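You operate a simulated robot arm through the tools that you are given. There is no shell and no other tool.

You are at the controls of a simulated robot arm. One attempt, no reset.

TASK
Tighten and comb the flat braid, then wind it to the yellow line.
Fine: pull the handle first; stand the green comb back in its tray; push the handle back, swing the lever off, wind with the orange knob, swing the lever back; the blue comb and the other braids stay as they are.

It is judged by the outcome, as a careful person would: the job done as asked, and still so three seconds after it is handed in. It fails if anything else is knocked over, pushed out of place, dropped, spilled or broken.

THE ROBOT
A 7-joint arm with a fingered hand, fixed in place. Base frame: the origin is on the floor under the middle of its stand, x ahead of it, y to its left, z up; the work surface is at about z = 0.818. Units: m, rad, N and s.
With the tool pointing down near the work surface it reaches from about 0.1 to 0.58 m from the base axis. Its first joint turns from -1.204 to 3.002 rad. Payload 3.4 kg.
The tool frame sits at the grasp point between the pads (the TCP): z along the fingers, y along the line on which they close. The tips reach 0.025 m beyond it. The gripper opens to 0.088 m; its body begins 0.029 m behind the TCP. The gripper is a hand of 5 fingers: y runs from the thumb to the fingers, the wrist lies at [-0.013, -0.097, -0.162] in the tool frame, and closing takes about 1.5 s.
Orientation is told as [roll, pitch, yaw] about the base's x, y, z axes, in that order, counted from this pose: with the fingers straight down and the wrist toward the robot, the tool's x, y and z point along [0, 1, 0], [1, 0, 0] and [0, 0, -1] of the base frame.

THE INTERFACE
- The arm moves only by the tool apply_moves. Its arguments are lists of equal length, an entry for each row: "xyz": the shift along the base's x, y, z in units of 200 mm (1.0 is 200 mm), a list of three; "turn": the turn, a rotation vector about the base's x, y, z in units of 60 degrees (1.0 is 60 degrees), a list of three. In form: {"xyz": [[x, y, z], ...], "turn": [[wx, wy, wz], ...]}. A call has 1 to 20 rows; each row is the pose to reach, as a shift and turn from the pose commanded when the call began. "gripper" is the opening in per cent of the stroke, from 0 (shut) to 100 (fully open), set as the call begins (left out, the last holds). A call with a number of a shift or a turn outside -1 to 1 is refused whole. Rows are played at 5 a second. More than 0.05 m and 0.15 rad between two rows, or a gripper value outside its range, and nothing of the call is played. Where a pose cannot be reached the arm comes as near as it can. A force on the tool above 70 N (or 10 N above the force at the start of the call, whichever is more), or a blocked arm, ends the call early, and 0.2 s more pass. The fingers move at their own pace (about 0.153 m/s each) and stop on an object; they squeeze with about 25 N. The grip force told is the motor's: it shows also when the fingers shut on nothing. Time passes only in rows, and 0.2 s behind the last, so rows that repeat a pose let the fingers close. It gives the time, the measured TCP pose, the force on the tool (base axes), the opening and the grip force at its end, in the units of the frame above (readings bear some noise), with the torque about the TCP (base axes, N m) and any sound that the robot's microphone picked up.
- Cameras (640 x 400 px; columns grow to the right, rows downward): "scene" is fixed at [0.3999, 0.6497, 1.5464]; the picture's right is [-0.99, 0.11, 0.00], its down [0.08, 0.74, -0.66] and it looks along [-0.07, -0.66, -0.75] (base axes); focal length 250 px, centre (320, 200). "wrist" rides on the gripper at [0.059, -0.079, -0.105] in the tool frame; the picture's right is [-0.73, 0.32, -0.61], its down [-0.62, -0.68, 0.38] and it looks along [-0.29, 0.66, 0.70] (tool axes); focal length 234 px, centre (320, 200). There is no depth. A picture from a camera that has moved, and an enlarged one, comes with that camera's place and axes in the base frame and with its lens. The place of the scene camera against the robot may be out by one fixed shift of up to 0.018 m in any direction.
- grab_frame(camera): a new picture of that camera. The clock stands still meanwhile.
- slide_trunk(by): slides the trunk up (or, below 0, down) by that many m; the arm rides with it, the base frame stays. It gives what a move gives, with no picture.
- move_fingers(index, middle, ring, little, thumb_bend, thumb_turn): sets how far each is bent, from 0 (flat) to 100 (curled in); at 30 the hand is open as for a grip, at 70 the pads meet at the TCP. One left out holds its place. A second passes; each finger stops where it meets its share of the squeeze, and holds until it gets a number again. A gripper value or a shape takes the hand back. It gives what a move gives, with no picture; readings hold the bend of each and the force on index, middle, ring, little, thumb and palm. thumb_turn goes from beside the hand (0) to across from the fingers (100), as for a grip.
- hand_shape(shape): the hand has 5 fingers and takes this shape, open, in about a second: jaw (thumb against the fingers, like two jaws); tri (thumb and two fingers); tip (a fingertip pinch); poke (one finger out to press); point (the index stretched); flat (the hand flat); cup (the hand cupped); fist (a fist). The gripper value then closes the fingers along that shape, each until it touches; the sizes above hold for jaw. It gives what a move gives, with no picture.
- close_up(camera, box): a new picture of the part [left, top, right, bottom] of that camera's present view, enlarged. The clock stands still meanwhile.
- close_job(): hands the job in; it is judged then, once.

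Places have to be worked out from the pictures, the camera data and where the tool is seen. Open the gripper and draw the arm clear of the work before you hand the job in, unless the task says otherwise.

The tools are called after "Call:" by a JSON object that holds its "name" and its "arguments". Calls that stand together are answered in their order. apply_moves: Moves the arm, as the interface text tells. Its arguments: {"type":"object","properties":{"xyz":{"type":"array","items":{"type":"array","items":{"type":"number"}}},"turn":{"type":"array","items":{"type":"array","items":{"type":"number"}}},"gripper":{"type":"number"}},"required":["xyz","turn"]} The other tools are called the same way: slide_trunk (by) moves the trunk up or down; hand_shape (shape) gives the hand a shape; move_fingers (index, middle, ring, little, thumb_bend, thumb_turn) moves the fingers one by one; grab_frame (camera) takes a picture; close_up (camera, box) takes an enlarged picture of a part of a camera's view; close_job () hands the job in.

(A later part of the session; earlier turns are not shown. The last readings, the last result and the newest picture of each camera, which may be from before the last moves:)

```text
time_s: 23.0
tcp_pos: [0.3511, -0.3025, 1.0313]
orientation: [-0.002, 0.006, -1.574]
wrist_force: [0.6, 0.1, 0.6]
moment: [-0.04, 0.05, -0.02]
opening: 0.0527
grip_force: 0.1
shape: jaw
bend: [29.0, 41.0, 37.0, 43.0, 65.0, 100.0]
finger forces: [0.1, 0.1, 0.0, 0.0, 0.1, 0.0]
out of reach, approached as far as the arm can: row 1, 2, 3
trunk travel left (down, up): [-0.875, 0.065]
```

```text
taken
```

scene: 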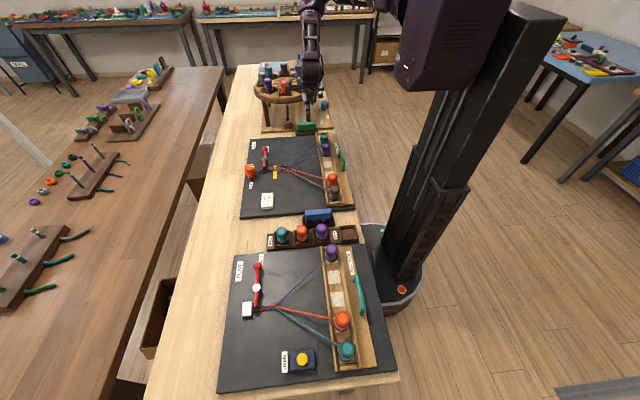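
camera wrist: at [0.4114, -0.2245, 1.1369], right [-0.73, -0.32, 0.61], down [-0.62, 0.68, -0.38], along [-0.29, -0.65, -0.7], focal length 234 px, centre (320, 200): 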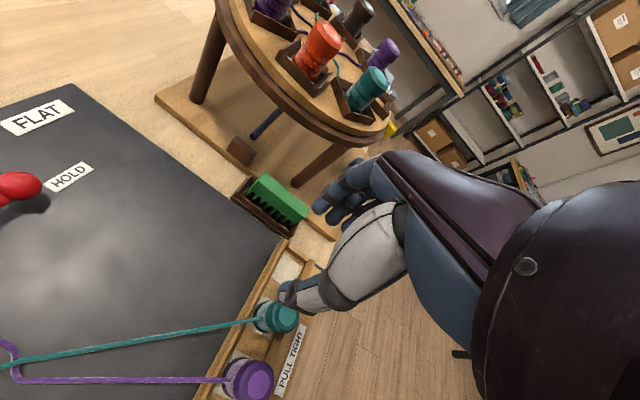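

Yaw -90° is reached and the comb is visible. I zoom in to measure it in both cameras.

Call:
{"name": "close_up", "arguments": {"camera": "wrist", "box": [210, 150, 350, 250]}}

Call:
{"name": "close_up", "arguments": {"camera": "scene", "box": [280, 90, 340, 150]}}

```text
4.00 times, centred on (280, 200) of wrist
camera zoom: at [0.4114, -0.2245, 1.1369], right [-0.73, -0.32, 0.61], down [-0.62, 0.68, -0.38], along [-0.29, -0.65, -0.7], focal length 937 px, centre (480, 200)
```

zoom: 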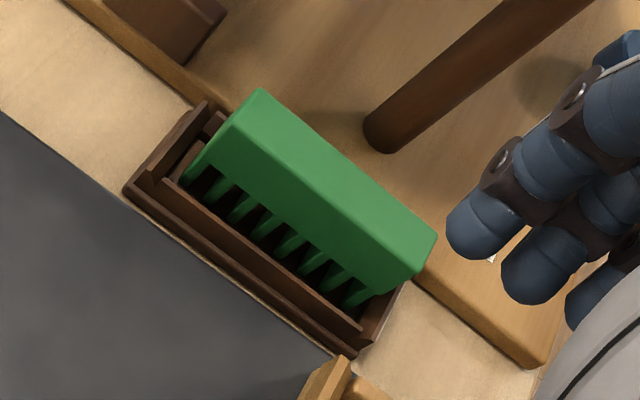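

```text
6.67 times, centred on (310, 120) of scene
camera zoom: at [0.3999, 0.6497, 1.5464], right [-0.99, 0.11, 0.0], down [0.08, 0.74, -0.66], along [-0.07, -0.66, -0.75], focal length 1664 px, centre (387, 733)
```

zoom: 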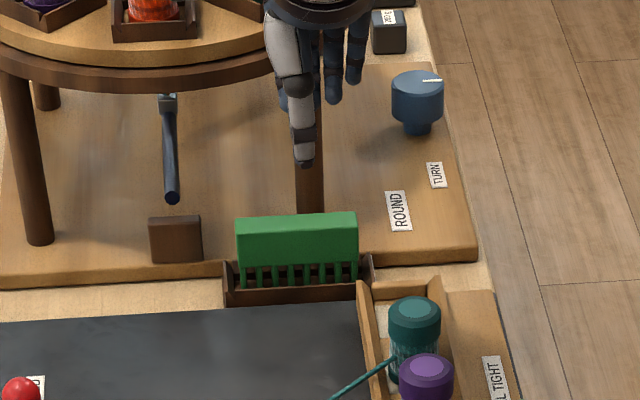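

The comb is about 85 mm long and ~14 mm thick, centred near (0.354,-0.43) with its top near z≈0.87–0.9; the round disc's rim is close behind it. I move partway toward it (staying well on the +y side) for a parallax measurement.

Call:
{"name": "apply_moves", "arguments": {"xyz": [[0, -0.1, -0.05], [-0.02, -0.2, -0.12], [-0.04, -0.27, -0.18], [-0.04, -0.27, -0.18]], "turn": [[0, 0, 0], [0, 0, 0], [0, 0, 0], [0, 0, 0]], "gripper": 45}}

Call:
{"name": "grab_frame", "arguments": {"camera": "wrist"}}

Call:
{"name": "close_up", "arguments": {"camera": "scene", "box": [260, 70, 350, 150]}}

```text
time_s: 24.0
tcp_pos: [0.3437, -0.3538, 0.9936]
orientation: [0.001, 0.0, -1.571]
wrist_force: [-0.4, -0.4, -0.6]
moment: [-0.01, -0.02, 0.0]
opening: 0.0399
grip_force: 0.1
shape: jaw
bend: [74.0, 46.0, 43.0, 42.0, 71.0, 100.0]
finger forces: [0.0, 0.2, 0.0, 0.0, 0.0, 0.0]
trunk travel left (down, up): [-0.875, 0.065]
```

```text
taken
camera wrist: at [0.4025, -0.2767, 1.1], right [-0.73, -0.32, 0.61], down [-0.62, 0.68, -0.38], along [-0.29, -0.66, -0.7], focal length 234 px, centre (320, 200)
```

wrist: 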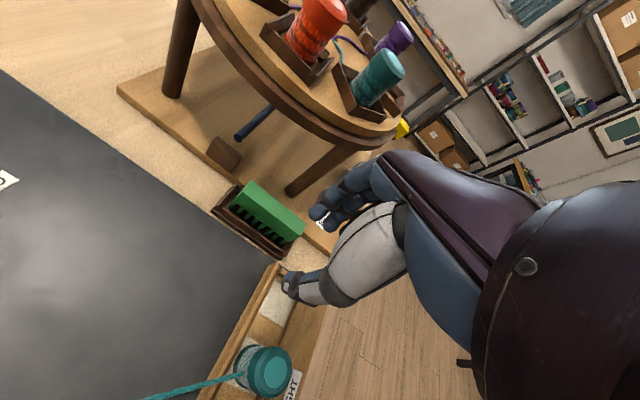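

```text
5.00 times, centred on (305, 110) of scene
camera zoom: at [0.3999, 0.6497, 1.5464], right [-0.99, 0.11, 0.0], down [0.08, 0.74, -0.66], along [-0.07, -0.66, -0.75], focal length 1248 px, centre (395, 650)
```

zoom: 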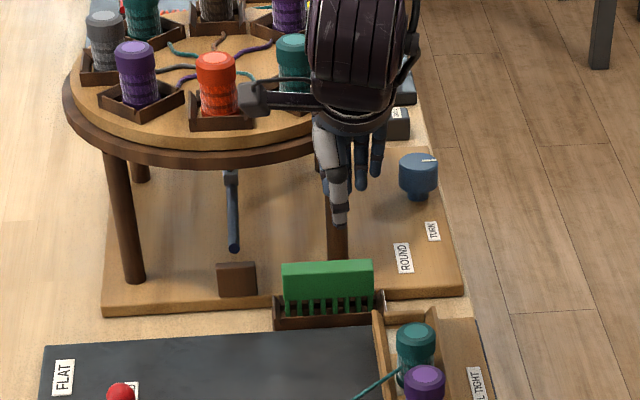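

I zoom on the comb in the wrist view for the parallax.

Call:
{"name": "close_up", "arguments": {"camera": "wrist", "box": [200, 160, 340, 260]}}

```text
4.00 times, centred on (270, 210) of wrist
camera zoom: at [0.4025, -0.2767, 1.1], right [-0.73, -0.32, 0.61], down [-0.62, 0.68, -0.38], along [-0.29, -0.66, -0.7], focal length 937 px, centre (520, 160)
```

zoom: 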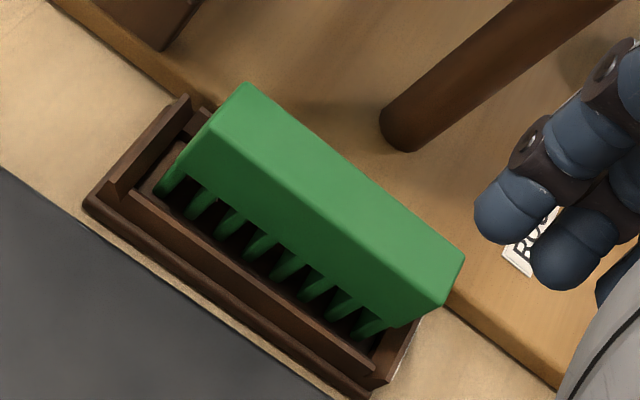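

The disc rim (bottom z≈0.97) is only a few cm behind the comb, so clearance for the fingers is tight. I switch to the three-finger shape and see how the ring and little fingers fold.

Call:
{"name": "hand_shape", "arguments": {"shape": "tri"}}

Call:
{"name": "grab_frame", "arguments": {"camera": "wrist"}}

Call:
{"name": "close_up", "arguments": {"camera": "scene", "box": [260, 70, 350, 150]}}

```text
time_s: 24.9
tcp_pos: [0.3421, -0.3543, 0.9953]
orientation: [0.0, 0.0, -1.572]
wrist_force: [0.2, 0.6, 0.6]
moment: [-0.01, 0.0, 0.0]
opening: 0.0879
grip_force: 0.0
shape: tri
bend: [30.0, 30.0, 99.0, 99.0, 30.0, 98.0]
finger forces: [0.0, 0.0, 0.0, 0.1, 0.0, 0.1]
trunk travel left (down, up): [-0.875, 0.065]
```

```text
taken
camera wrist: at [0.4024, -0.2767, 1.1002], right [-0.73, -0.32, 0.61], down [-0.62, 0.68, -0.38], along [-0.29, -0.66, -0.7], focal length 234 px, centre (320, 200)
```

wrist: 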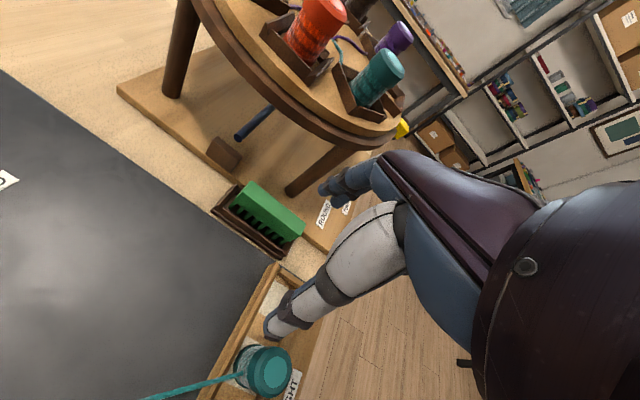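

```text
5.00 times, centred on (305, 110) of scene
camera zoom: at [0.3999, 0.6497, 1.5464], right [-0.99, 0.11, 0.0], down [0.08, 0.74, -0.66], along [-0.07, -0.66, -0.75], focal length 1248 px, centre (395, 650)
```

zoom: 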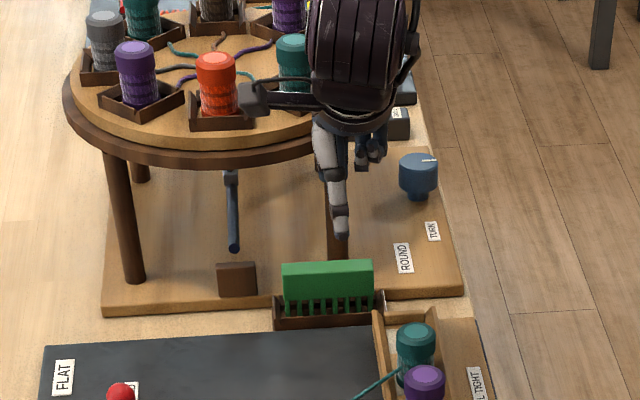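

Ring and little curl away as hoped. I narrow the opening and lean the hand by 20° (wrist toward -x, away from the disc) while backing slightly in +y.

Call:
{"name": "apply_moves", "arguments": {"xyz": [[0, 0, 0], [0, 0, 0], [0, 0, 0], [0, 0, 0], [0, 0, 0], [0, 0, 0]], "turn": [[0, -0.11, 0], [0, -0.22, 0], [0, -0.333, 0], [0, -0.333, 0], [0, -0.333, 0], [0, -0.333, 0]], "gripper": 50}}

Call:
{"name": "grab_frame", "arguments": {"camera": "wrist"}}

Call:
{"name": "close_up", "arguments": {"camera": "scene", "box": [260, 70, 350, 150]}}

```text
time_s: 26.3
tcp_pos: [0.3427, -0.3552, 0.9954]
orientation: [0.349, 0.0, -1.571]
wrist_force: [0.6, 0.7, 0.0]
moment: [0.02, 0.01, 0.01]
opening: 0.0446
grip_force: 0.0
shape: tri
bend: [74.0, 44.0, 99.0, 99.0, 69.0, 100.0]
finger forces: [0.0, 0.0, 0.0, 0.0, 0.1, 0.0]
trunk travel left (down, up): [-0.875, 0.065]
```

```text
taken
camera wrist: at [0.3629, -0.2779, 1.1143], right [-0.89, -0.32, 0.32], down [-0.45, 0.68, -0.57], along [-0.03, -0.66, -0.75], focal length 234 px, centre (320, 200)
```

wrist: 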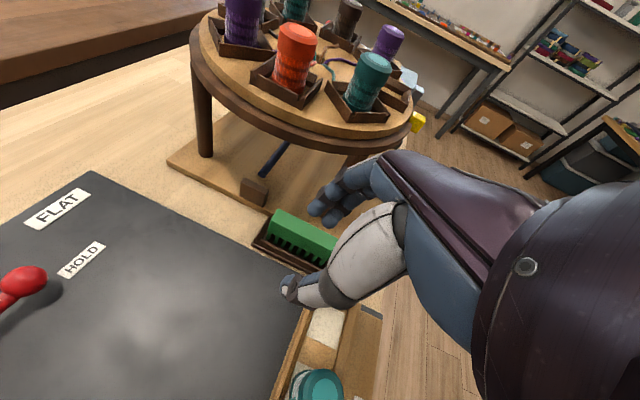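

```text
5.00 times, centred on (305, 110) of scene
camera zoom: at [0.3999, 0.6497, 1.5464], right [-0.99, 0.11, 0.0], down [0.08, 0.74, -0.66], along [-0.07, -0.66, -0.75], focal length 1248 px, centre (395, 650)
```

zoom: 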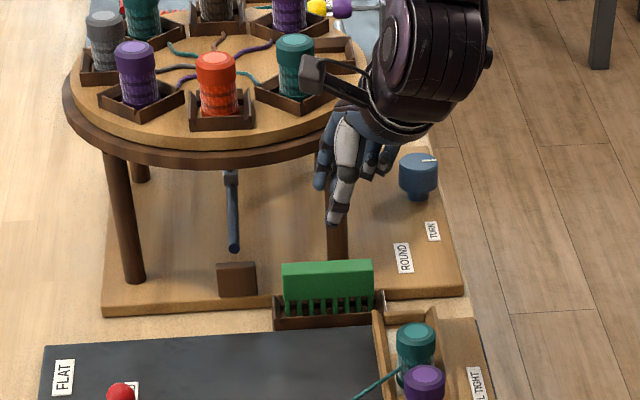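

Good posture, with more clearance to the disc. I zoom on the comb once more for a third measurement.

Call:
{"name": "close_up", "arguments": {"camera": "wrist", "box": [230, 190, 370, 290]}}

```text
4.00 times, centred on (300, 240) of wrist
camera zoom: at [0.3629, -0.2779, 1.1143], right [-0.89, -0.32, 0.32], down [-0.45, 0.68, -0.57], along [-0.03, -0.66, -0.75], focal length 937 px, centre (400, 40)
```

zoom: 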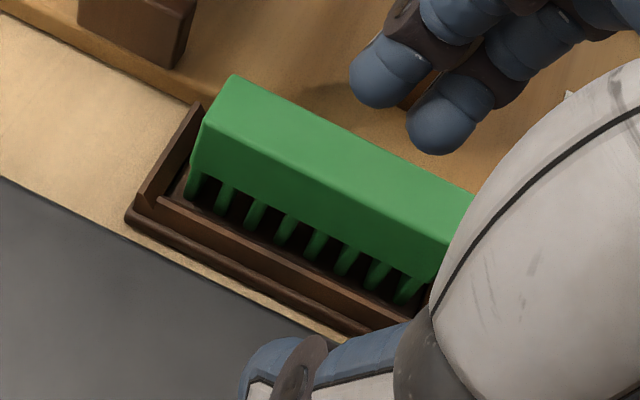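

Comb: centre ≈(0.353,-0.435), spine from z≈0.848 to 0.873, 19 mm thick. I descend on the +y side to z≈0.915 first, then will slide over the comb.

Call:
{"name": "apply_moves", "arguments": {"xyz": [[0, -0.03, -0.13], [0, -0.07, -0.27], [0.01, -0.15, -0.4], [0.01, -0.15, -0.4]], "turn": [[0, 0, 0], [0, 0, 0], [0, 0, 0], [0, 0, 0]]}}

Call:
{"name": "grab_frame", "arguments": {"camera": "wrist"}}

Call:
{"name": "close_up", "arguments": {"camera": "scene", "box": [270, 80, 350, 150]}}

```text
time_s: 27.3
tcp_pos: [0.3464, -0.3871, 0.9138]
orientation: [0.349, 0.0, -1.57]
wrist_force: [0.3, -0.2, -0.6]
moment: [-0.04, 0.01, -0.01]
opening: 0.0443
grip_force: 0.0
shape: tri
bend: [74.0, 44.0, 99.0, 99.0, 69.0, 100.0]
finger forces: [0.0, 0.0, 0.0, 0.1, 0.0, 0.0]
trunk travel left (down, up): [-0.875, 0.065]
```

```text
taken
camera wrist: at [0.3666, -0.3077, 1.0335], right [-0.89, -0.32, 0.32], down [-0.46, 0.68, -0.57], along [-0.03, -0.66, -0.75], focal length 234 px, centre (320, 200)
```

wrist: 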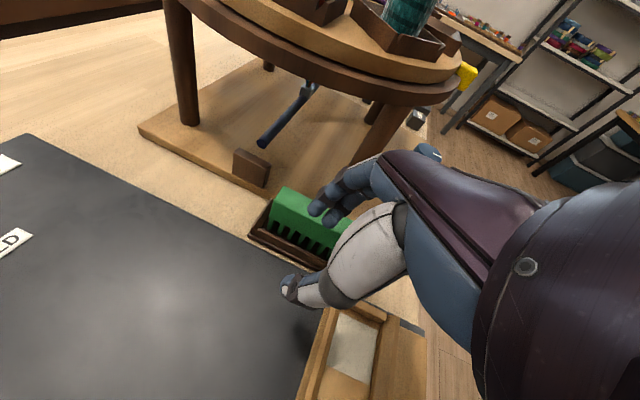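

```text
5.71 times, centred on (310, 115) of scene
camera zoom: at [0.3999, 0.6497, 1.5464], right [-0.99, 0.11, 0.0], down [0.08, 0.74, -0.66], along [-0.07, -0.66, -0.75], focal length 1426 px, centre (377, 686)
```

zoom: 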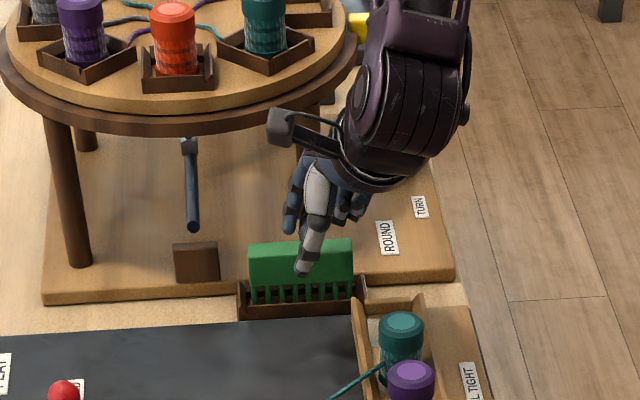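

Clear so far. I slide -y over the comb so it is centred between thumb and fingers.

Call:
{"name": "apply_moves", "arguments": {"xyz": [[0, -0.08, 0], [0, -0.16, 0], [0, -0.24, 0], [0, -0.24, 0]], "turn": [[0, 0, 0], [0, 0, 0], [0, 0, 0], [0, 0, 0]]}}

Call:
{"name": "grab_frame", "arguments": {"camera": "wrist"}}

Call:
{"name": "close_up", "arguments": {"camera": "scene", "box": [270, 80, 350, 150]}}

```text
time_s: 28.3
tcp_pos: [0.3462, -0.4335, 0.9154]
orientation: [0.349, 0.002, -1.57]
wrist_force: [-0.2, 0.5, 0.3]
moment: [-0.01, 0.03, 0.0]
opening: 0.0442
grip_force: 0.0
shape: tri
bend: [74.0, 44.0, 99.0, 99.0, 69.0, 100.0]
finger forces: [0.0, 0.0, 0.0, 0.1, 0.1, 0.1]
trunk travel left (down, up): [-0.875, 0.065]
```

```text
taken
camera wrist: at [0.3663, -0.3557, 1.0335], right [-0.89, -0.32, 0.32], down [-0.45, 0.68, -0.57], along [-0.04, -0.66, -0.75], focal length 234 px, centre (320, 200)
```

wrist: 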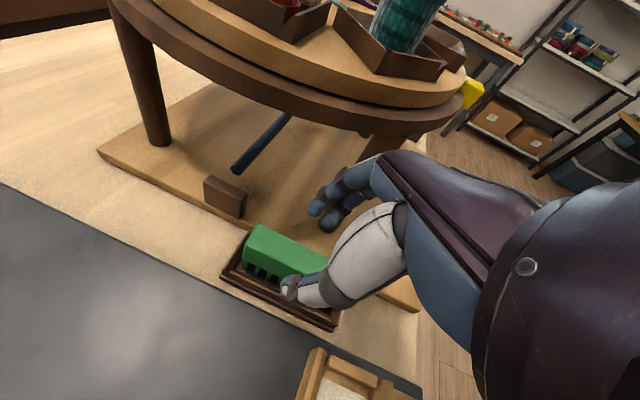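

```text
5.71 times, centred on (310, 115) of scene
camera zoom: at [0.3999, 0.6497, 1.5464], right [-0.99, 0.11, 0.0], down [0.08, 0.74, -0.66], along [-0.07, -0.66, -0.75], focal length 1426 px, centre (377, 686)
```

zoom: 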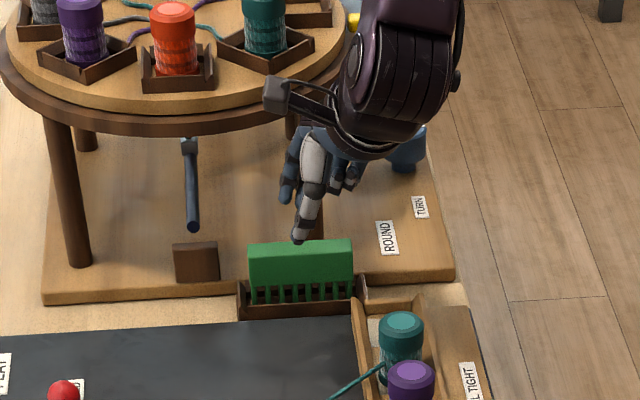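

I zoom to verify the comb's centring between thumb and fingers.

Call:
{"name": "close_up", "arguments": {"camera": "wrist", "box": [220, 180, 400, 330]}}

```text
2.67 times, centred on (310, 255) of wrist
camera zoom: at [0.3663, -0.3557, 1.0335], right [-0.89, -0.32, 0.32], down [-0.45, 0.68, -0.57], along [-0.04, -0.66, -0.75], focal length 624 px, centre (347, 53)
```

zoom: 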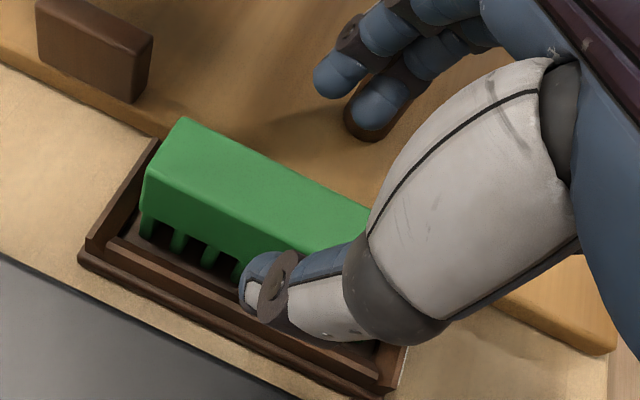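

Comb centre y≈-0.437, so I shift 3 mm and descend to TCP z≈0.874, watching force.

Call:
{"name": "apply_moves", "arguments": {"xyz": [[0, -0.01, -0.05], [0, -0.015, -0.1], [0, -0.015, -0.15], [0, -0.015, -0.2], [0, -0.015, -0.2]], "turn": [[0, 0, 0], [0, 0, 0], [0, 0, 0], [0, 0, 0], [0, 0, 0]]}}

Call:
{"name": "close_up", "arguments": {"camera": "wrist", "box": [220, 180, 400, 330]}}

Call:
{"name": "close_up", "arguments": {"camera": "scene", "box": [270, 80, 350, 150]}}

```text
time_s: 29.5
tcp_pos: [0.3449, -0.4367, 0.8735]
orientation: [0.349, 0.0, -1.571]
wrist_force: [-0.2, -0.6, -1.1]
moment: [0.0, 0.01, -0.03]
opening: 0.0445
grip_force: 0.0
shape: tri
bend: [74.0, 44.0, 99.0, 99.0, 69.0, 100.0]
finger forces: [0.0, 0.0, 0.1, 0.0, 0.1, 0.0]
trunk travel left (down, up): [-0.875, 0.065]
```

```text
2.67 times, centred on (310, 255) of wrist
camera zoom: at [0.365, -0.3592, 0.9941], right [-0.89, -0.32, 0.32], down [-0.45, 0.68, -0.57], along [-0.04, -0.66, -0.75], focal length 624 px, centre (347, 53)
```

zoom: 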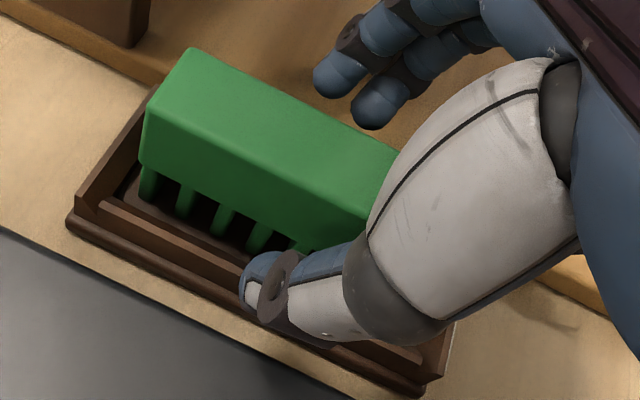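

```text
5.71 times, centred on (310, 115) of scene
camera zoom: at [0.3999, 0.6497, 1.5464], right [-0.99, 0.11, 0.0], down [0.08, 0.74, -0.66], along [-0.07, -0.66, -0.75], focal length 1426 px, centre (377, 686)
```

zoom: 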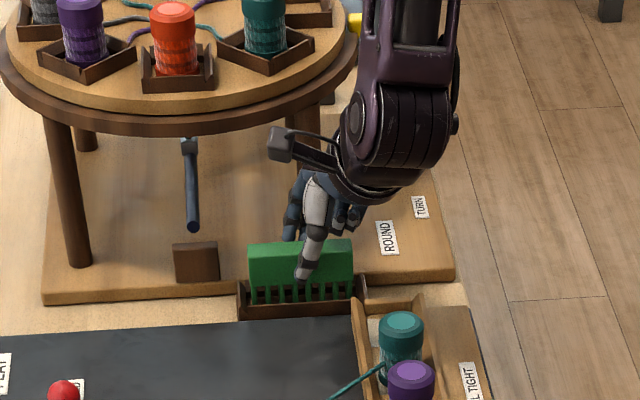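

Thumb is in front of and fingers behind the spine, with no contact force. I close the grip on the comb.

Call:
{"name": "apply_moves", "arguments": {"xyz": [[0, 0, 0], [0, 0, 0], [0, 0, 0], [0, 0, 0], [0, 0, 0], [0, 0, 0], [0, 0, 0], [0, 0, 0]], "turn": [[0, 0, 0], [0, 0, 0], [0, 0, 0], [0, 0, 0], [0, 0, 0], [0, 0, 0], [0, 0, 0], [0, 0, 0]], "gripper": 0}}

Call:
{"name": "close_up", "arguments": {"camera": "wrist", "box": [220, 180, 400, 330]}}

Call:
{"name": "close_up", "arguments": {"camera": "scene", "box": [270, 80, 350, 150]}}

```text
time_s: 31.3
tcp_pos: [0.3448, -0.4373, 0.875]
orientation: [0.351, -0.001, -1.572]
wrist_force: [-0.5, -1.0, 0.9]
moment: [-0.01, 0.01, -0.01]
opening: 0.0164
grip_force: 24.8
shape: tri
bend: [73.0, 59.0, 100.0, 100.0, 74.0, 100.0]
finger forces: [11.6, 10.9, 0.0, 0.0, 22.5, 0.0]
trunk travel left (down, up): [-0.875, 0.065]
```

```text
2.67 times, centred on (310, 255) of wrist
camera zoom: at [0.3652, -0.3594, 0.9942], right [-0.89, -0.32, 0.32], down [-0.46, 0.68, -0.57], along [-0.04, -0.66, -0.75], focal length 624 px, centre (347, 53)
```

zoom: 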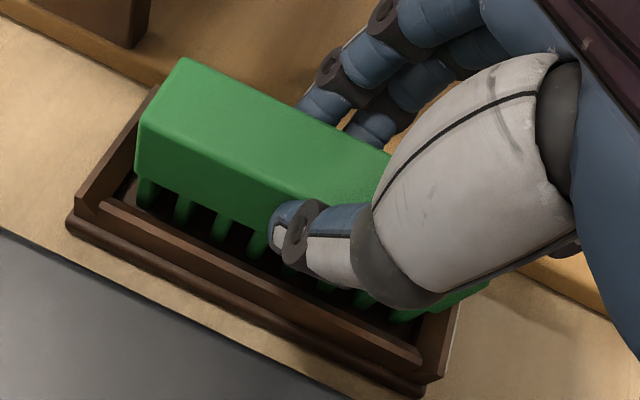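

```text
5.71 times, centred on (310, 115) of scene
camera zoom: at [0.3999, 0.6497, 1.5464], right [-0.99, 0.11, 0.0], down [0.08, 0.74, -0.66], along [-0.07, -0.66, -0.75], focal length 1426 px, centre (377, 686)
```

zoom: 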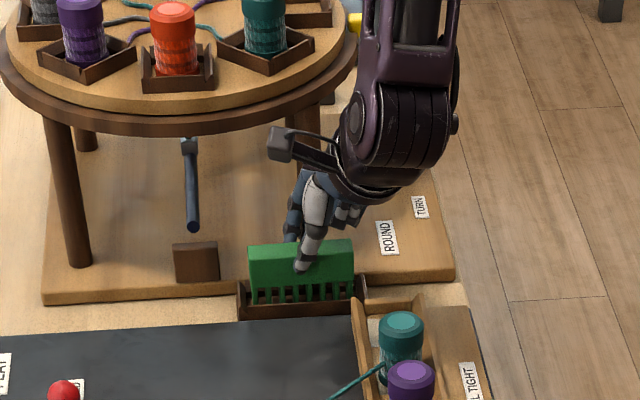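

The comb is held firmly (thumb 22 N vs index+middle). I lift it straight out of the tray, then back away in +y and up.

Call:
{"name": "apply_moves", "arguments": {"xyz": [[0, 0, 0.05], [0, 0, 0.1], [0, 0, 0.15], [0, 0, 0.2], [0, 0.1, 0.24], [0, 0.2, 0.35], [0, 0.3, 0.5], [0, 0.38, 0.58], [0, 0.38, 0.58]], "turn": [[0, 0, 0], [0, 0, 0], [0, 0, 0], [0, 0, 0], [0, 0, 0], [0, 0, 0], [0, 0, 0], [0, 0, 0], [0, 0, 0]]}}

Call:
{"name": "grab_frame", "arguments": {"camera": "wrist"}}

Call:
{"name": "close_up", "arguments": {"camera": "scene", "box": [240, 60, 360, 180]}}

```text
time_s: 33.3
tcp_pos: [0.3436, -0.3624, 0.9907]
orientation: [0.348, 0.002, -1.57]
wrist_force: [0.0, 0.3, -0.4]
moment: [0.01, -0.04, -0.02]
opening: 0.0161
grip_force: 24.9
shape: tri
bend: [73.0, 59.0, 100.0, 100.0, 74.0, 100.0]
finger forces: [11.5, 10.9, 0.1, 0.0, 22.4, 0.0]
trunk travel left (down, up): [-0.875, 0.065]
```

```text
taken
camera wrist: at [0.364, -0.2846, 1.1096], right [-0.89, -0.32, 0.32], down [-0.45, 0.68, -0.57], along [-0.04, -0.66, -0.75], focal length 234 px, centre (320, 200)
```

wrist: 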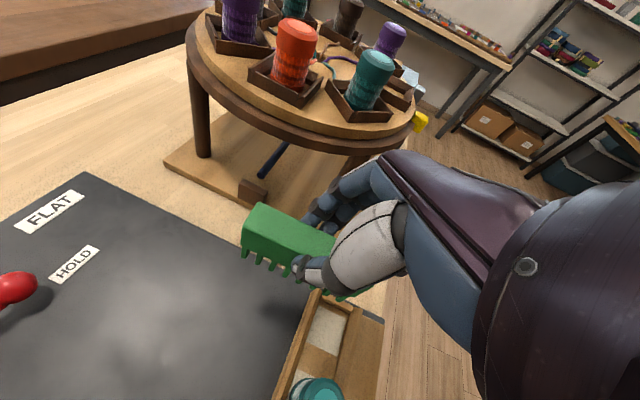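

```text
3.33 times, centred on (300, 120) of scene
camera zoom: at [0.3999, 0.6497, 1.5464], right [-0.99, 0.11, 0.0], down [0.08, 0.74, -0.66], along [-0.07, -0.66, -0.75], focal length 832 px, centre (387, 467)
```

zoom: 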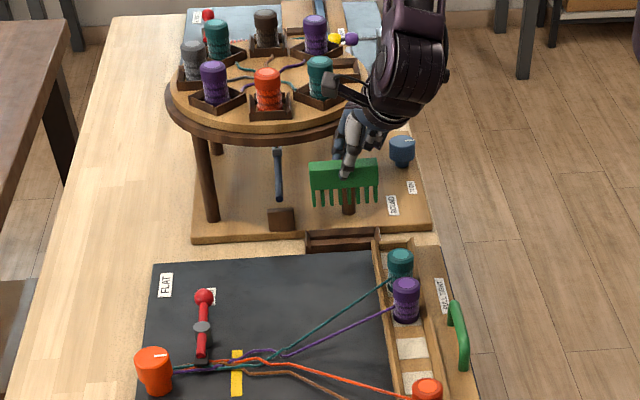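

The comb is out and held. I zoom in on how it sits in the hand (tilt, teeth length).

Call:
{"name": "close_up", "arguments": {"camera": "scene", "box": [270, 90, 340, 150]}}

Call:
{"name": "close_up", "arguments": {"camera": "wrist", "box": [210, 180, 390, 320]}}

```text
6.67 times, centred on (305, 120) of scene
camera zoom: at [0.3999, 0.6497, 1.5464], right [-0.99, 0.11, 0.0], down [0.08, 0.74, -0.66], along [-0.07, -0.66, -0.75], focal length 1664 px, centre (420, 733)
```

zoom: 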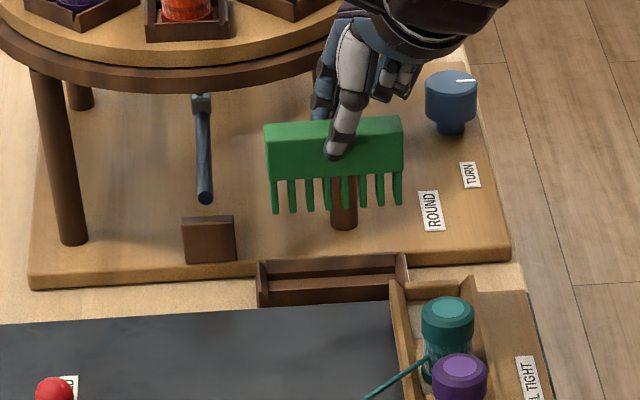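

```text
2.86 times, centred on (300, 250) of wrist
camera zoom: at [0.364, -0.2846, 1.1096], right [-0.89, -0.32, 0.32], down [-0.45, 0.68, -0.57], along [-0.04, -0.66, -0.75], focal length 669 px, centre (377, 57)
```

zoom: 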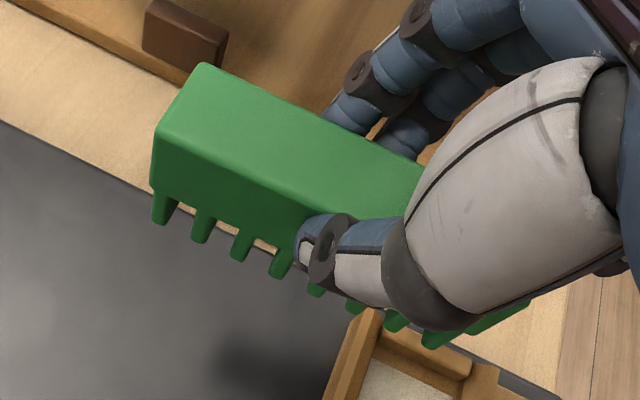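

Comb sits upright in the hand (spine ~35 mm, teeth ~23 mm). I carry it over the board while yawing +60°, staying above the bobbins.

Call:
{"name": "apply_moves", "arguments": {"xyz": [[0.035, 0.09, 0], [0.07, 0.18, 0], [0.105, 0.27, 0], [0.14, 0.36, 0], [0.175, 0.45, 0], [0.21, 0.54, 0], [0.245, 0.63, 0], [0.28, 0.71, 0], [0.28, 0.71, 0]], "turn": [[0, 0, 0.125], [0, 0, 0.25], [0, 0, 0.375], [0, 0, 0.5], [0, 0, 0.625], [0, 0, 0.75], [0, 0, 0.875], [0, 0, 1.0], [0, 0, 1.0]]}}

Call:
{"name": "grab_frame", "arguments": {"camera": "wrist"}}

Call:
{"name": "close_up", "arguments": {"camera": "scene", "box": [230, 80, 370, 200]}}

```text
time_s: 35.3
tcp_pos: [0.4519, -0.1896, 1.0416]
orientation: [0.326, 0.016, -0.627]
wrist_force: [0.0, -0.1, -0.5]
moment: [0.01, 0.01, 0.0]
opening: 0.0164
grip_force: 25.0
shape: tri
bend: [73.0, 59.0, 100.0, 100.0, 75.0, 100.0]
finger forces: [11.4, 11.0, 0.0, 0.0, 22.5, 0.0]
out of reach, approached as far as the arm can: row 2, 3, 4, 5, 6, 7, 8, 9
trunk travel left (down, up): [-0.875, 0.065]
```

```text
taken
camera wrist: at [0.4043, -0.1295, 1.163], right [-0.25, -0.91, 0.34], down [-0.83, 0.03, -0.55], along [0.49, -0.42, -0.76], focal length 234 px, centre (320, 200)
```

wrist: 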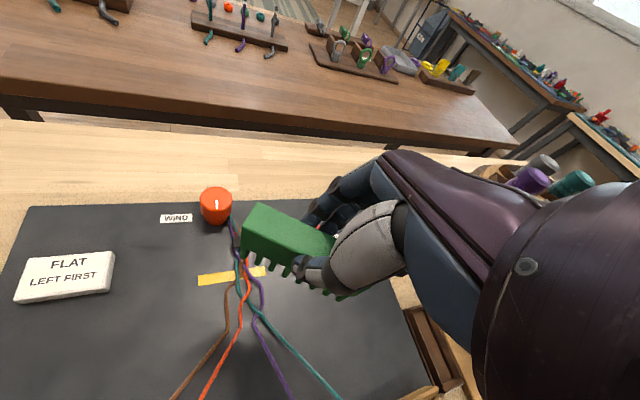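

```text
3.33 times, centred on (300, 140) of scene
camera zoom: at [0.3999, 0.6497, 1.5464], right [-0.99, 0.11, 0.0], down [0.08, 0.74, -0.66], along [-0.07, -0.66, -0.75], focal length 832 px, centre (387, 400)
```

zoom: 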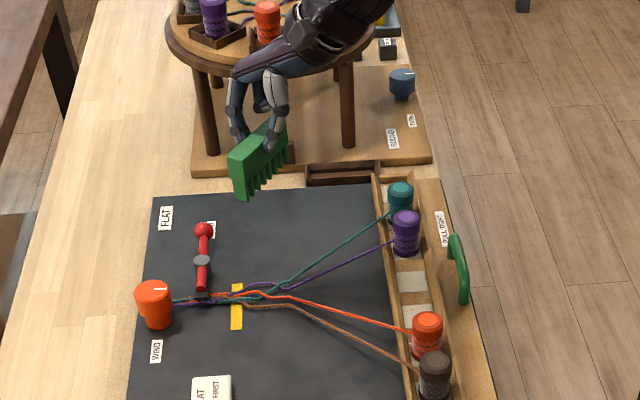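

The arm deviated a little on the way (reach limits) but is near the wanted pose. I finish the yaw to 0 over the strands.

Call:
{"name": "apply_moves", "arguments": {"xyz": [[0, 0.03, -0.04], [0, 0.06, -0.08], [0, 0.09, -0.12], [0, 0.12, -0.16], [0, 0.12, -0.2], [0, 0.12, -0.2]], "turn": [[0, 0, 0.12], [0, 0, 0.24], [0, 0, 0.36], [0, 0, 0.48], [0, 0, 0.6], [0, 0, 0.6]]}}

Call:
{"name": "grab_frame", "arguments": {"camera": "wrist"}}

Call:
{"name": "close_up", "arguments": {"camera": "scene", "box": [230, 80, 370, 200]}}

```text
time_s: 36.7
tcp_pos: [0.4536, -0.1705, 1.0012]
orientation: [0.327, 0.016, 0.001]
wrist_force: [0.9, 1.0, -0.8]
moment: [0.01, -0.01, 0.0]
opening: 0.0162
grip_force: 25.5
shape: tri
bend: [73.0, 59.0, 100.0, 100.0, 75.0, 100.0]
finger forces: [11.4, 10.8, 0.0, 0.0, 22.2, 0.0]
out of reach, approached as far as the arm can: row 1
trunk travel left (down, up): [-0.875, 0.065]
```

```text
taken
camera wrist: at [0.3779, -0.1483, 1.1214], right [0.33, -0.88, 0.34], down [-0.69, -0.47, -0.55], along [0.64, -0.05, -0.76], focal length 234 px, centre (320, 200)
```

wrist: 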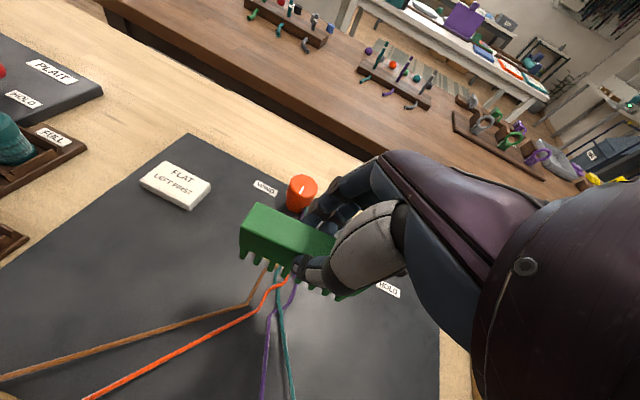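

```text
3.33 times, centred on (300, 140) of scene
camera zoom: at [0.3999, 0.6497, 1.5464], right [-0.99, 0.11, 0.0], down [0.08, 0.74, -0.66], along [-0.07, -0.66, -0.75], focal length 832 px, centre (387, 400)
```

zoom: 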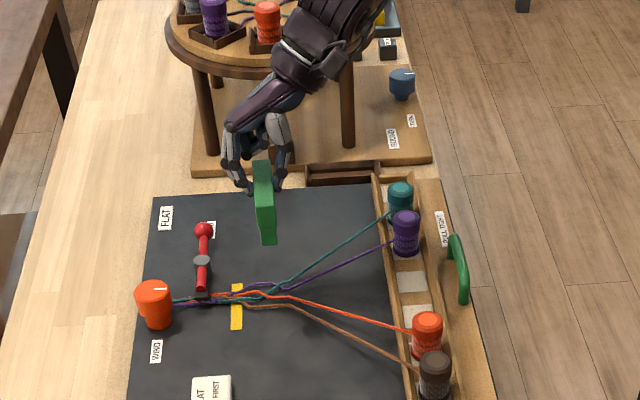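

Strands diverge near x≈0.44, y≈-0.157, and the comb spans about TCP y-0.038…+0.048. I move to x≈0.42, y≈-0.162 at z≈0.95, still above the strands.

Call:
{"name": "apply_moves", "arguments": {"xyz": [[-0.06, 0.02, -0.08], [-0.12, 0.04, -0.16], [-0.165, 0.042, -0.25], [-0.165, 0.042, -0.25]], "turn": [[0.02, -0.015, 0], [0.02, -0.015, 0], [0.02, -0.015, 0], [0.02, -0.015, 0]]}}

Call:
{"name": "grab_frame", "arguments": {"camera": "wrist"}}

Call:
{"name": "close_up", "arguments": {"camera": "scene", "box": [240, 120, 340, 200]}}

```text
time_s: 37.7
tcp_pos: [0.4208, -0.1599, 0.9511]
orientation: [0.346, 0.002, 0.001]
wrist_force: [0.2, -0.5, 0.3]
moment: [0.03, 0.01, -0.02]
opening: 0.0161
grip_force: 25.4
shape: tri
bend: [73.0, 59.0, 100.0, 100.0, 75.0, 100.0]
finger forces: [11.3, 10.8, 0.1, 0.0, 22.2, 0.0]
trunk travel left (down, up): [-0.875, 0.065]
```

```text
taken
camera wrist: at [0.3433, -0.142, 1.0708], right [0.32, -0.89, 0.32], down [-0.68, -0.46, -0.57], along [0.66, -0.03, -0.75], focal length 234 px, centre (320, 200)
```

wrist: 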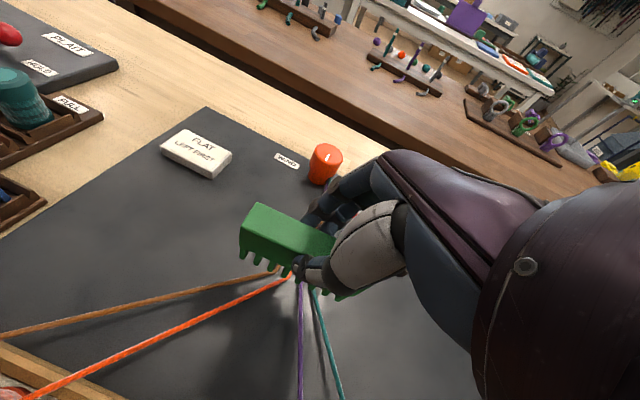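

```text
5.00 times, centred on (290, 160) of scene
camera zoom: at [0.3999, 0.6497, 1.5464], right [-0.99, 0.11, 0.0], down [0.08, 0.74, -0.66], along [-0.07, -0.66, -0.75], focal length 1248 px, centre (470, 400)
```

zoom: 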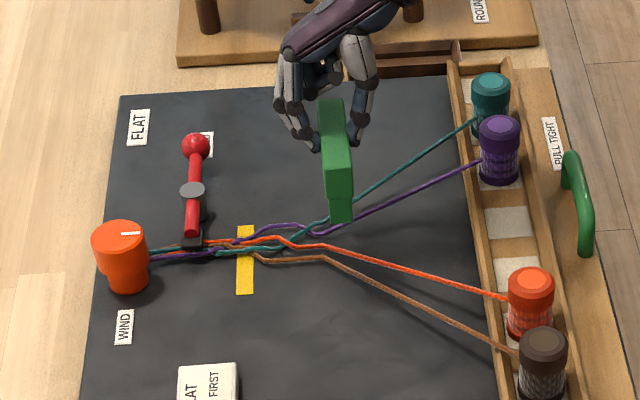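

The comb is above the diverging strands. I shift to x≈0.428, y≈-0.168 so it covers all four, and lower to z≈0.905.

Call:
{"name": "apply_moves", "arguments": {"xyz": [[0.035, -0.04, -0.06], [0.035, -0.04, -0.14], [0.035, -0.04, -0.23], [0.035, -0.04, -0.23]], "turn": [[0, 0, 0], [0, 0, 0], [0, 0, 0], [0, 0, 0]]}}

Call:
{"name": "close_up", "arguments": {"camera": "wrist", "box": [200, 180, 400, 360]}}

Call:
{"name": "close_up", "arguments": {"camera": "scene", "box": [250, 130, 330, 190]}}

```text
time_s: 38.7
tcp_pos: [0.4279, -0.1694, 0.9057]
orientation: [0.347, 0.002, 0.003]
wrist_force: [0.5, -0.2, 0.5]
moment: [-0.02, 0.01, 0.01]
opening: 0.0162
grip_force: 25.0
shape: tri
bend: [73.0, 59.0, 100.0, 100.0, 75.0, 100.0]
finger forces: [11.4, 10.9, 0.0, 0.0, 22.2, 0.0]
trunk travel left (down, up): [-0.875, 0.065]
```

```text
2.22 times, centred on (300, 270) of wrist
camera zoom: at [0.3501, -0.1502, 1.025], right [0.32, -0.89, 0.32], down [-0.68, -0.46, -0.57], along [0.66, -0.03, -0.75], focal length 520 px, centre (364, 44)
```

zoom: 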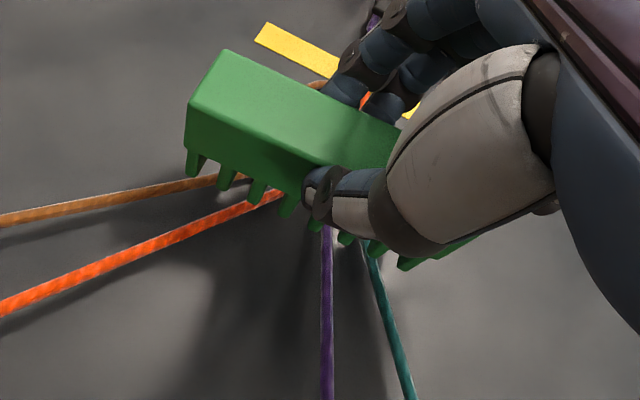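

```text
6.67 times, centred on (290, 160) of scene
camera zoom: at [0.3999, 0.6497, 1.5464], right [-0.99, 0.11, 0.0], down [0.08, 0.74, -0.66], along [-0.07, -0.66, -0.75], focal length 1664 px, centre (520, 467)
```

zoom: 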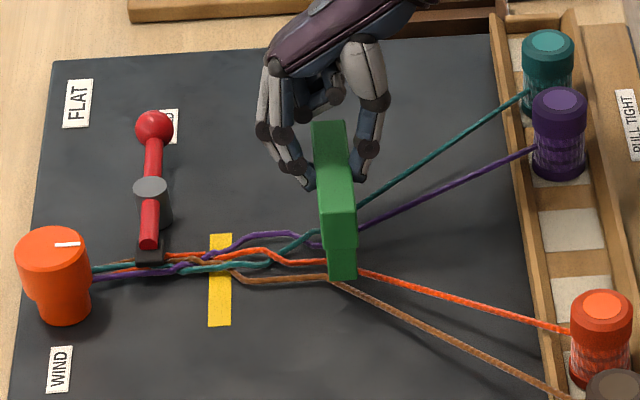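

The comb straddles all four strands. I lower in small steps so that the teeth go between the strands, watching for board contact.

Call:
{"name": "apply_moves", "arguments": {"xyz": [[0, 0, -0.02], [0, 0, -0.04], [0, 0, -0.06], [0, 0, -0.075], [0, 0, -0.075]], "turn": [[0, 0, 0], [0, 0, 0], [0, 0, 0], [0, 0, 0], [0, 0, 0]]}}

Call:
{"name": "close_up", "arguments": {"camera": "wrist", "box": [200, 180, 400, 360]}}

Call:
{"name": "close_up", "arguments": {"camera": "scene", "box": [250, 130, 330, 190]}}

```text
time_s: 39.9
tcp_pos: [0.428, -0.1693, 0.8903]
orientation: [0.346, 0.001, 0.001]
wrist_force: [-0.6, -0.2, -0.4]
moment: [0.01, 0.0, 0.04]
opening: 0.0162
grip_force: 24.8
shape: tri
bend: [73.0, 59.0, 100.0, 100.0, 75.0, 100.0]
finger forces: [11.4, 10.9, 0.1, 0.1, 22.1, 0.0]
trunk travel left (down, up): [-0.875, 0.065]
```

```text
2.22 times, centred on (300, 270) of wrist
camera zoom: at [0.3502, -0.1505, 1.0097], right [0.32, -0.89, 0.32], down [-0.68, -0.46, -0.57], along [0.66, -0.04, -0.75], focal length 520 px, centre (364, 44)
```

zoom: 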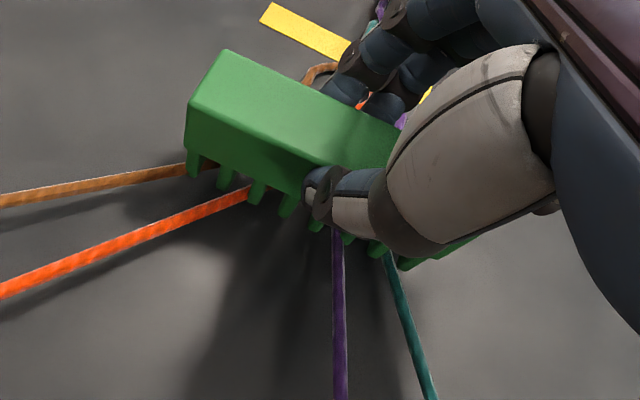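

```text
6.67 times, centred on (290, 160) of scene
camera zoom: at [0.3999, 0.6497, 1.5464], right [-0.99, 0.11, 0.0], down [0.08, 0.74, -0.66], along [-0.07, -0.66, -0.75], focal length 1664 px, centre (520, 467)
```

zoom: 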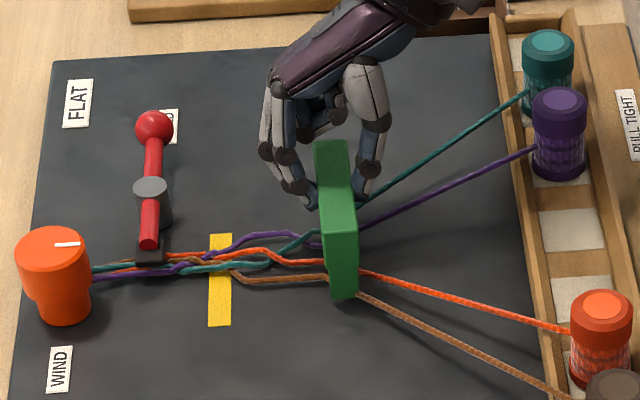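

No contact yet; strands are at tooth height. I lower 4 mm more and then comb +x toward the lever for the first 3 cm.

Call:
{"name": "apply_moves", "arguments": {"xyz": [[0, 0, -0.02], [0.03, 0, -0.02], [0.06, 0, -0.02], [0.09, 0, -0.02], [0.12, 0, -0.02], [0.15, 0, -0.02], [0.15, 0, -0.02]], "turn": [[0, 0, 0], [0, 0, 0], [0, 0, 0], [0, 0, 0], [0, 0, 0], [0, 0, 0], [0, 0, 0]]}}

Call:
{"name": "close_up", "arguments": {"camera": "wrist", "box": [200, 180, 400, 360]}}

Call:
{"name": "close_up", "arguments": {"camera": "scene", "box": [250, 130, 330, 190]}}

```text
time_s: 41.5
tcp_pos: [0.4579, -0.1693, 0.8859]
orientation: [0.346, 0.002, 0.002]
wrist_force: [-0.1, -0.2, 0.0]
moment: [0.01, -0.01, 0.02]
opening: 0.016
grip_force: 25.4
shape: tri
bend: [73.0, 59.0, 100.0, 100.0, 75.0, 100.0]
finger forces: [11.4, 10.9, 0.0, 0.0, 22.2, 0.1]
trunk travel left (down, up): [-0.875, 0.065]
```

```text
2.22 times, centred on (300, 270) of wrist
camera zoom: at [0.3799, -0.1506, 1.006], right [0.32, -0.89, 0.32], down [-0.68, -0.46, -0.57], along [0.66, -0.03, -0.75], focal length 520 px, centre (364, 44)
```

zoom: 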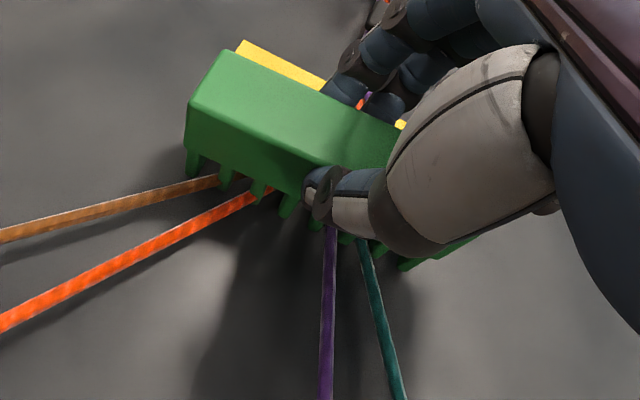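

```text
6.67 times, centred on (290, 160) of scene
camera zoom: at [0.3999, 0.6497, 1.5464], right [-0.99, 0.11, 0.0], down [0.08, 0.74, -0.66], along [-0.07, -0.66, -0.75], focal length 1664 px, centre (520, 467)
```

zoom: 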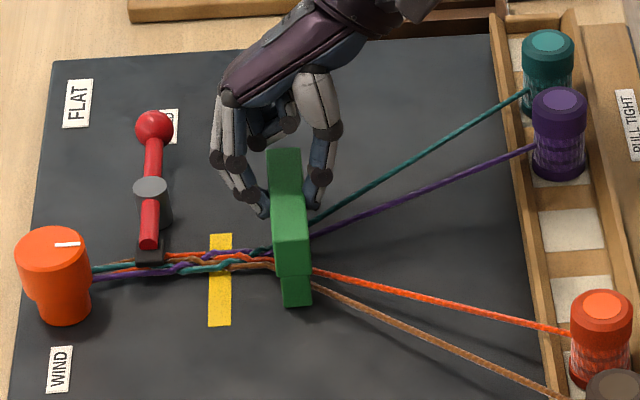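

The combing works — the crossings are being packed toward the lever. I continue another 2 cm in small steps.

Call:
{"name": "apply_moves", "arguments": {"xyz": [[0.02, 0, 0], [0.04, 0, 0], [0.06, 0, 0], [0.08, 0, 0], [0.1, 0, 0], [0.1, 0, 0]], "turn": [[0, 0, 0], [0, 0, 0], [0, 0, 0], [0, 0, 0], [0, 0, 0], [0, 0, 0]]}}

Call:
{"name": "close_up", "arguments": {"camera": "scene", "box": [250, 130, 330, 190]}}

Call:
{"name": "close_up", "arguments": {"camera": "wrist", "box": [200, 180, 400, 360]}}

```text
time_s: 42.9
tcp_pos: [0.4765, -0.1685, 0.8855]
orientation: [0.347, 0.001, 0.002]
wrist_force: [-6.9, 0.6, 0.0]
moment: [0.02, 0.25, 0.04]
opening: 0.0157
grip_force: 24.5
shape: tri
bend: [73.0, 61.0, 100.0, 100.0, 75.0, 100.0]
finger forces: [11.3, 9.1, 0.0, 0.0, 27.5, 0.0]
trunk travel left (down, up): [-0.875, 0.065]
```

```text
6.67 times, centred on (290, 160) of scene
camera zoom: at [0.3999, 0.6497, 1.5464], right [-0.99, 0.11, 0.0], down [0.08, 0.74, -0.66], along [-0.07, -0.66, -0.75], focal length 1664 px, centre (520, 467)
```

zoom: 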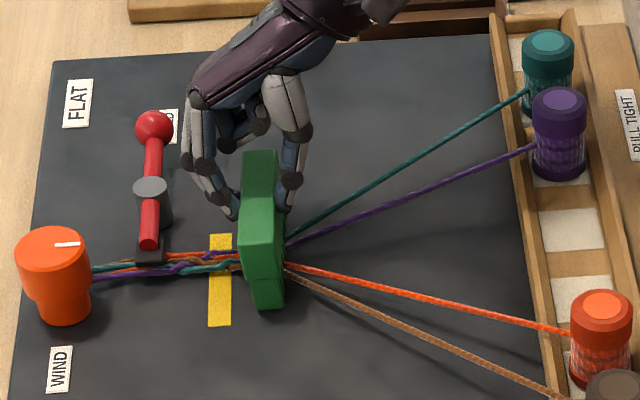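

```text
2.22 times, centred on (300, 270) of wrist
camera zoom: at [0.3982, -0.1504, 1.0059], right [0.32, -0.89, 0.32], down [-0.68, -0.46, -0.57], along [0.66, -0.03, -0.75], focal length 520 px, centre (364, 44)
```

zoom: 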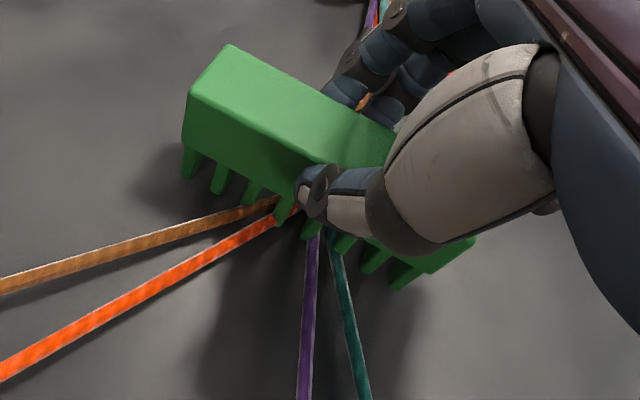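

Resistance of ~7 N shows the braid is packed against the fell at x≈0.477. I press 3 mm more to confirm it's firm.

Call:
{"name": "apply_moves", "arguments": {"xyz": [[0.008, 0, 0], [0.015, 0, 0], [0.015, 0, 0]], "turn": [[0, 0, 0], [0, 0, 0], [0, 0, 0]]}}

Call:
{"name": "close_up", "arguments": {"camera": "scene", "box": [250, 130, 330, 190]}}

```text
time_s: 43.7
tcp_pos: [0.4803, -0.1691, 0.8871]
orientation: [0.348, 0.002, 0.001]
wrist_force: [-8.2, 0.1, -0.5]
moment: [0.0, 0.26, 0.04]
opening: 0.0156
grip_force: 24.8
shape: tri
bend: [73.0, 62.0, 100.0, 100.0, 74.0, 100.0]
finger forces: [11.7, 8.4, 0.1, 0.0, 28.6, 0.1]
trunk travel left (down, up): [-0.875, 0.065]
```

```text
6.67 times, centred on (290, 160) of scene
camera zoom: at [0.3999, 0.6497, 1.5464], right [-0.99, 0.11, 0.0], down [0.08, 0.74, -0.66], along [-0.07, -0.66, -0.75], focal length 1664 px, centre (520, 467)
```

zoom: 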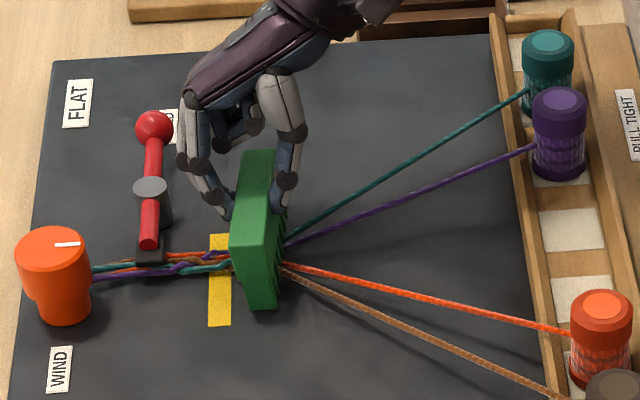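

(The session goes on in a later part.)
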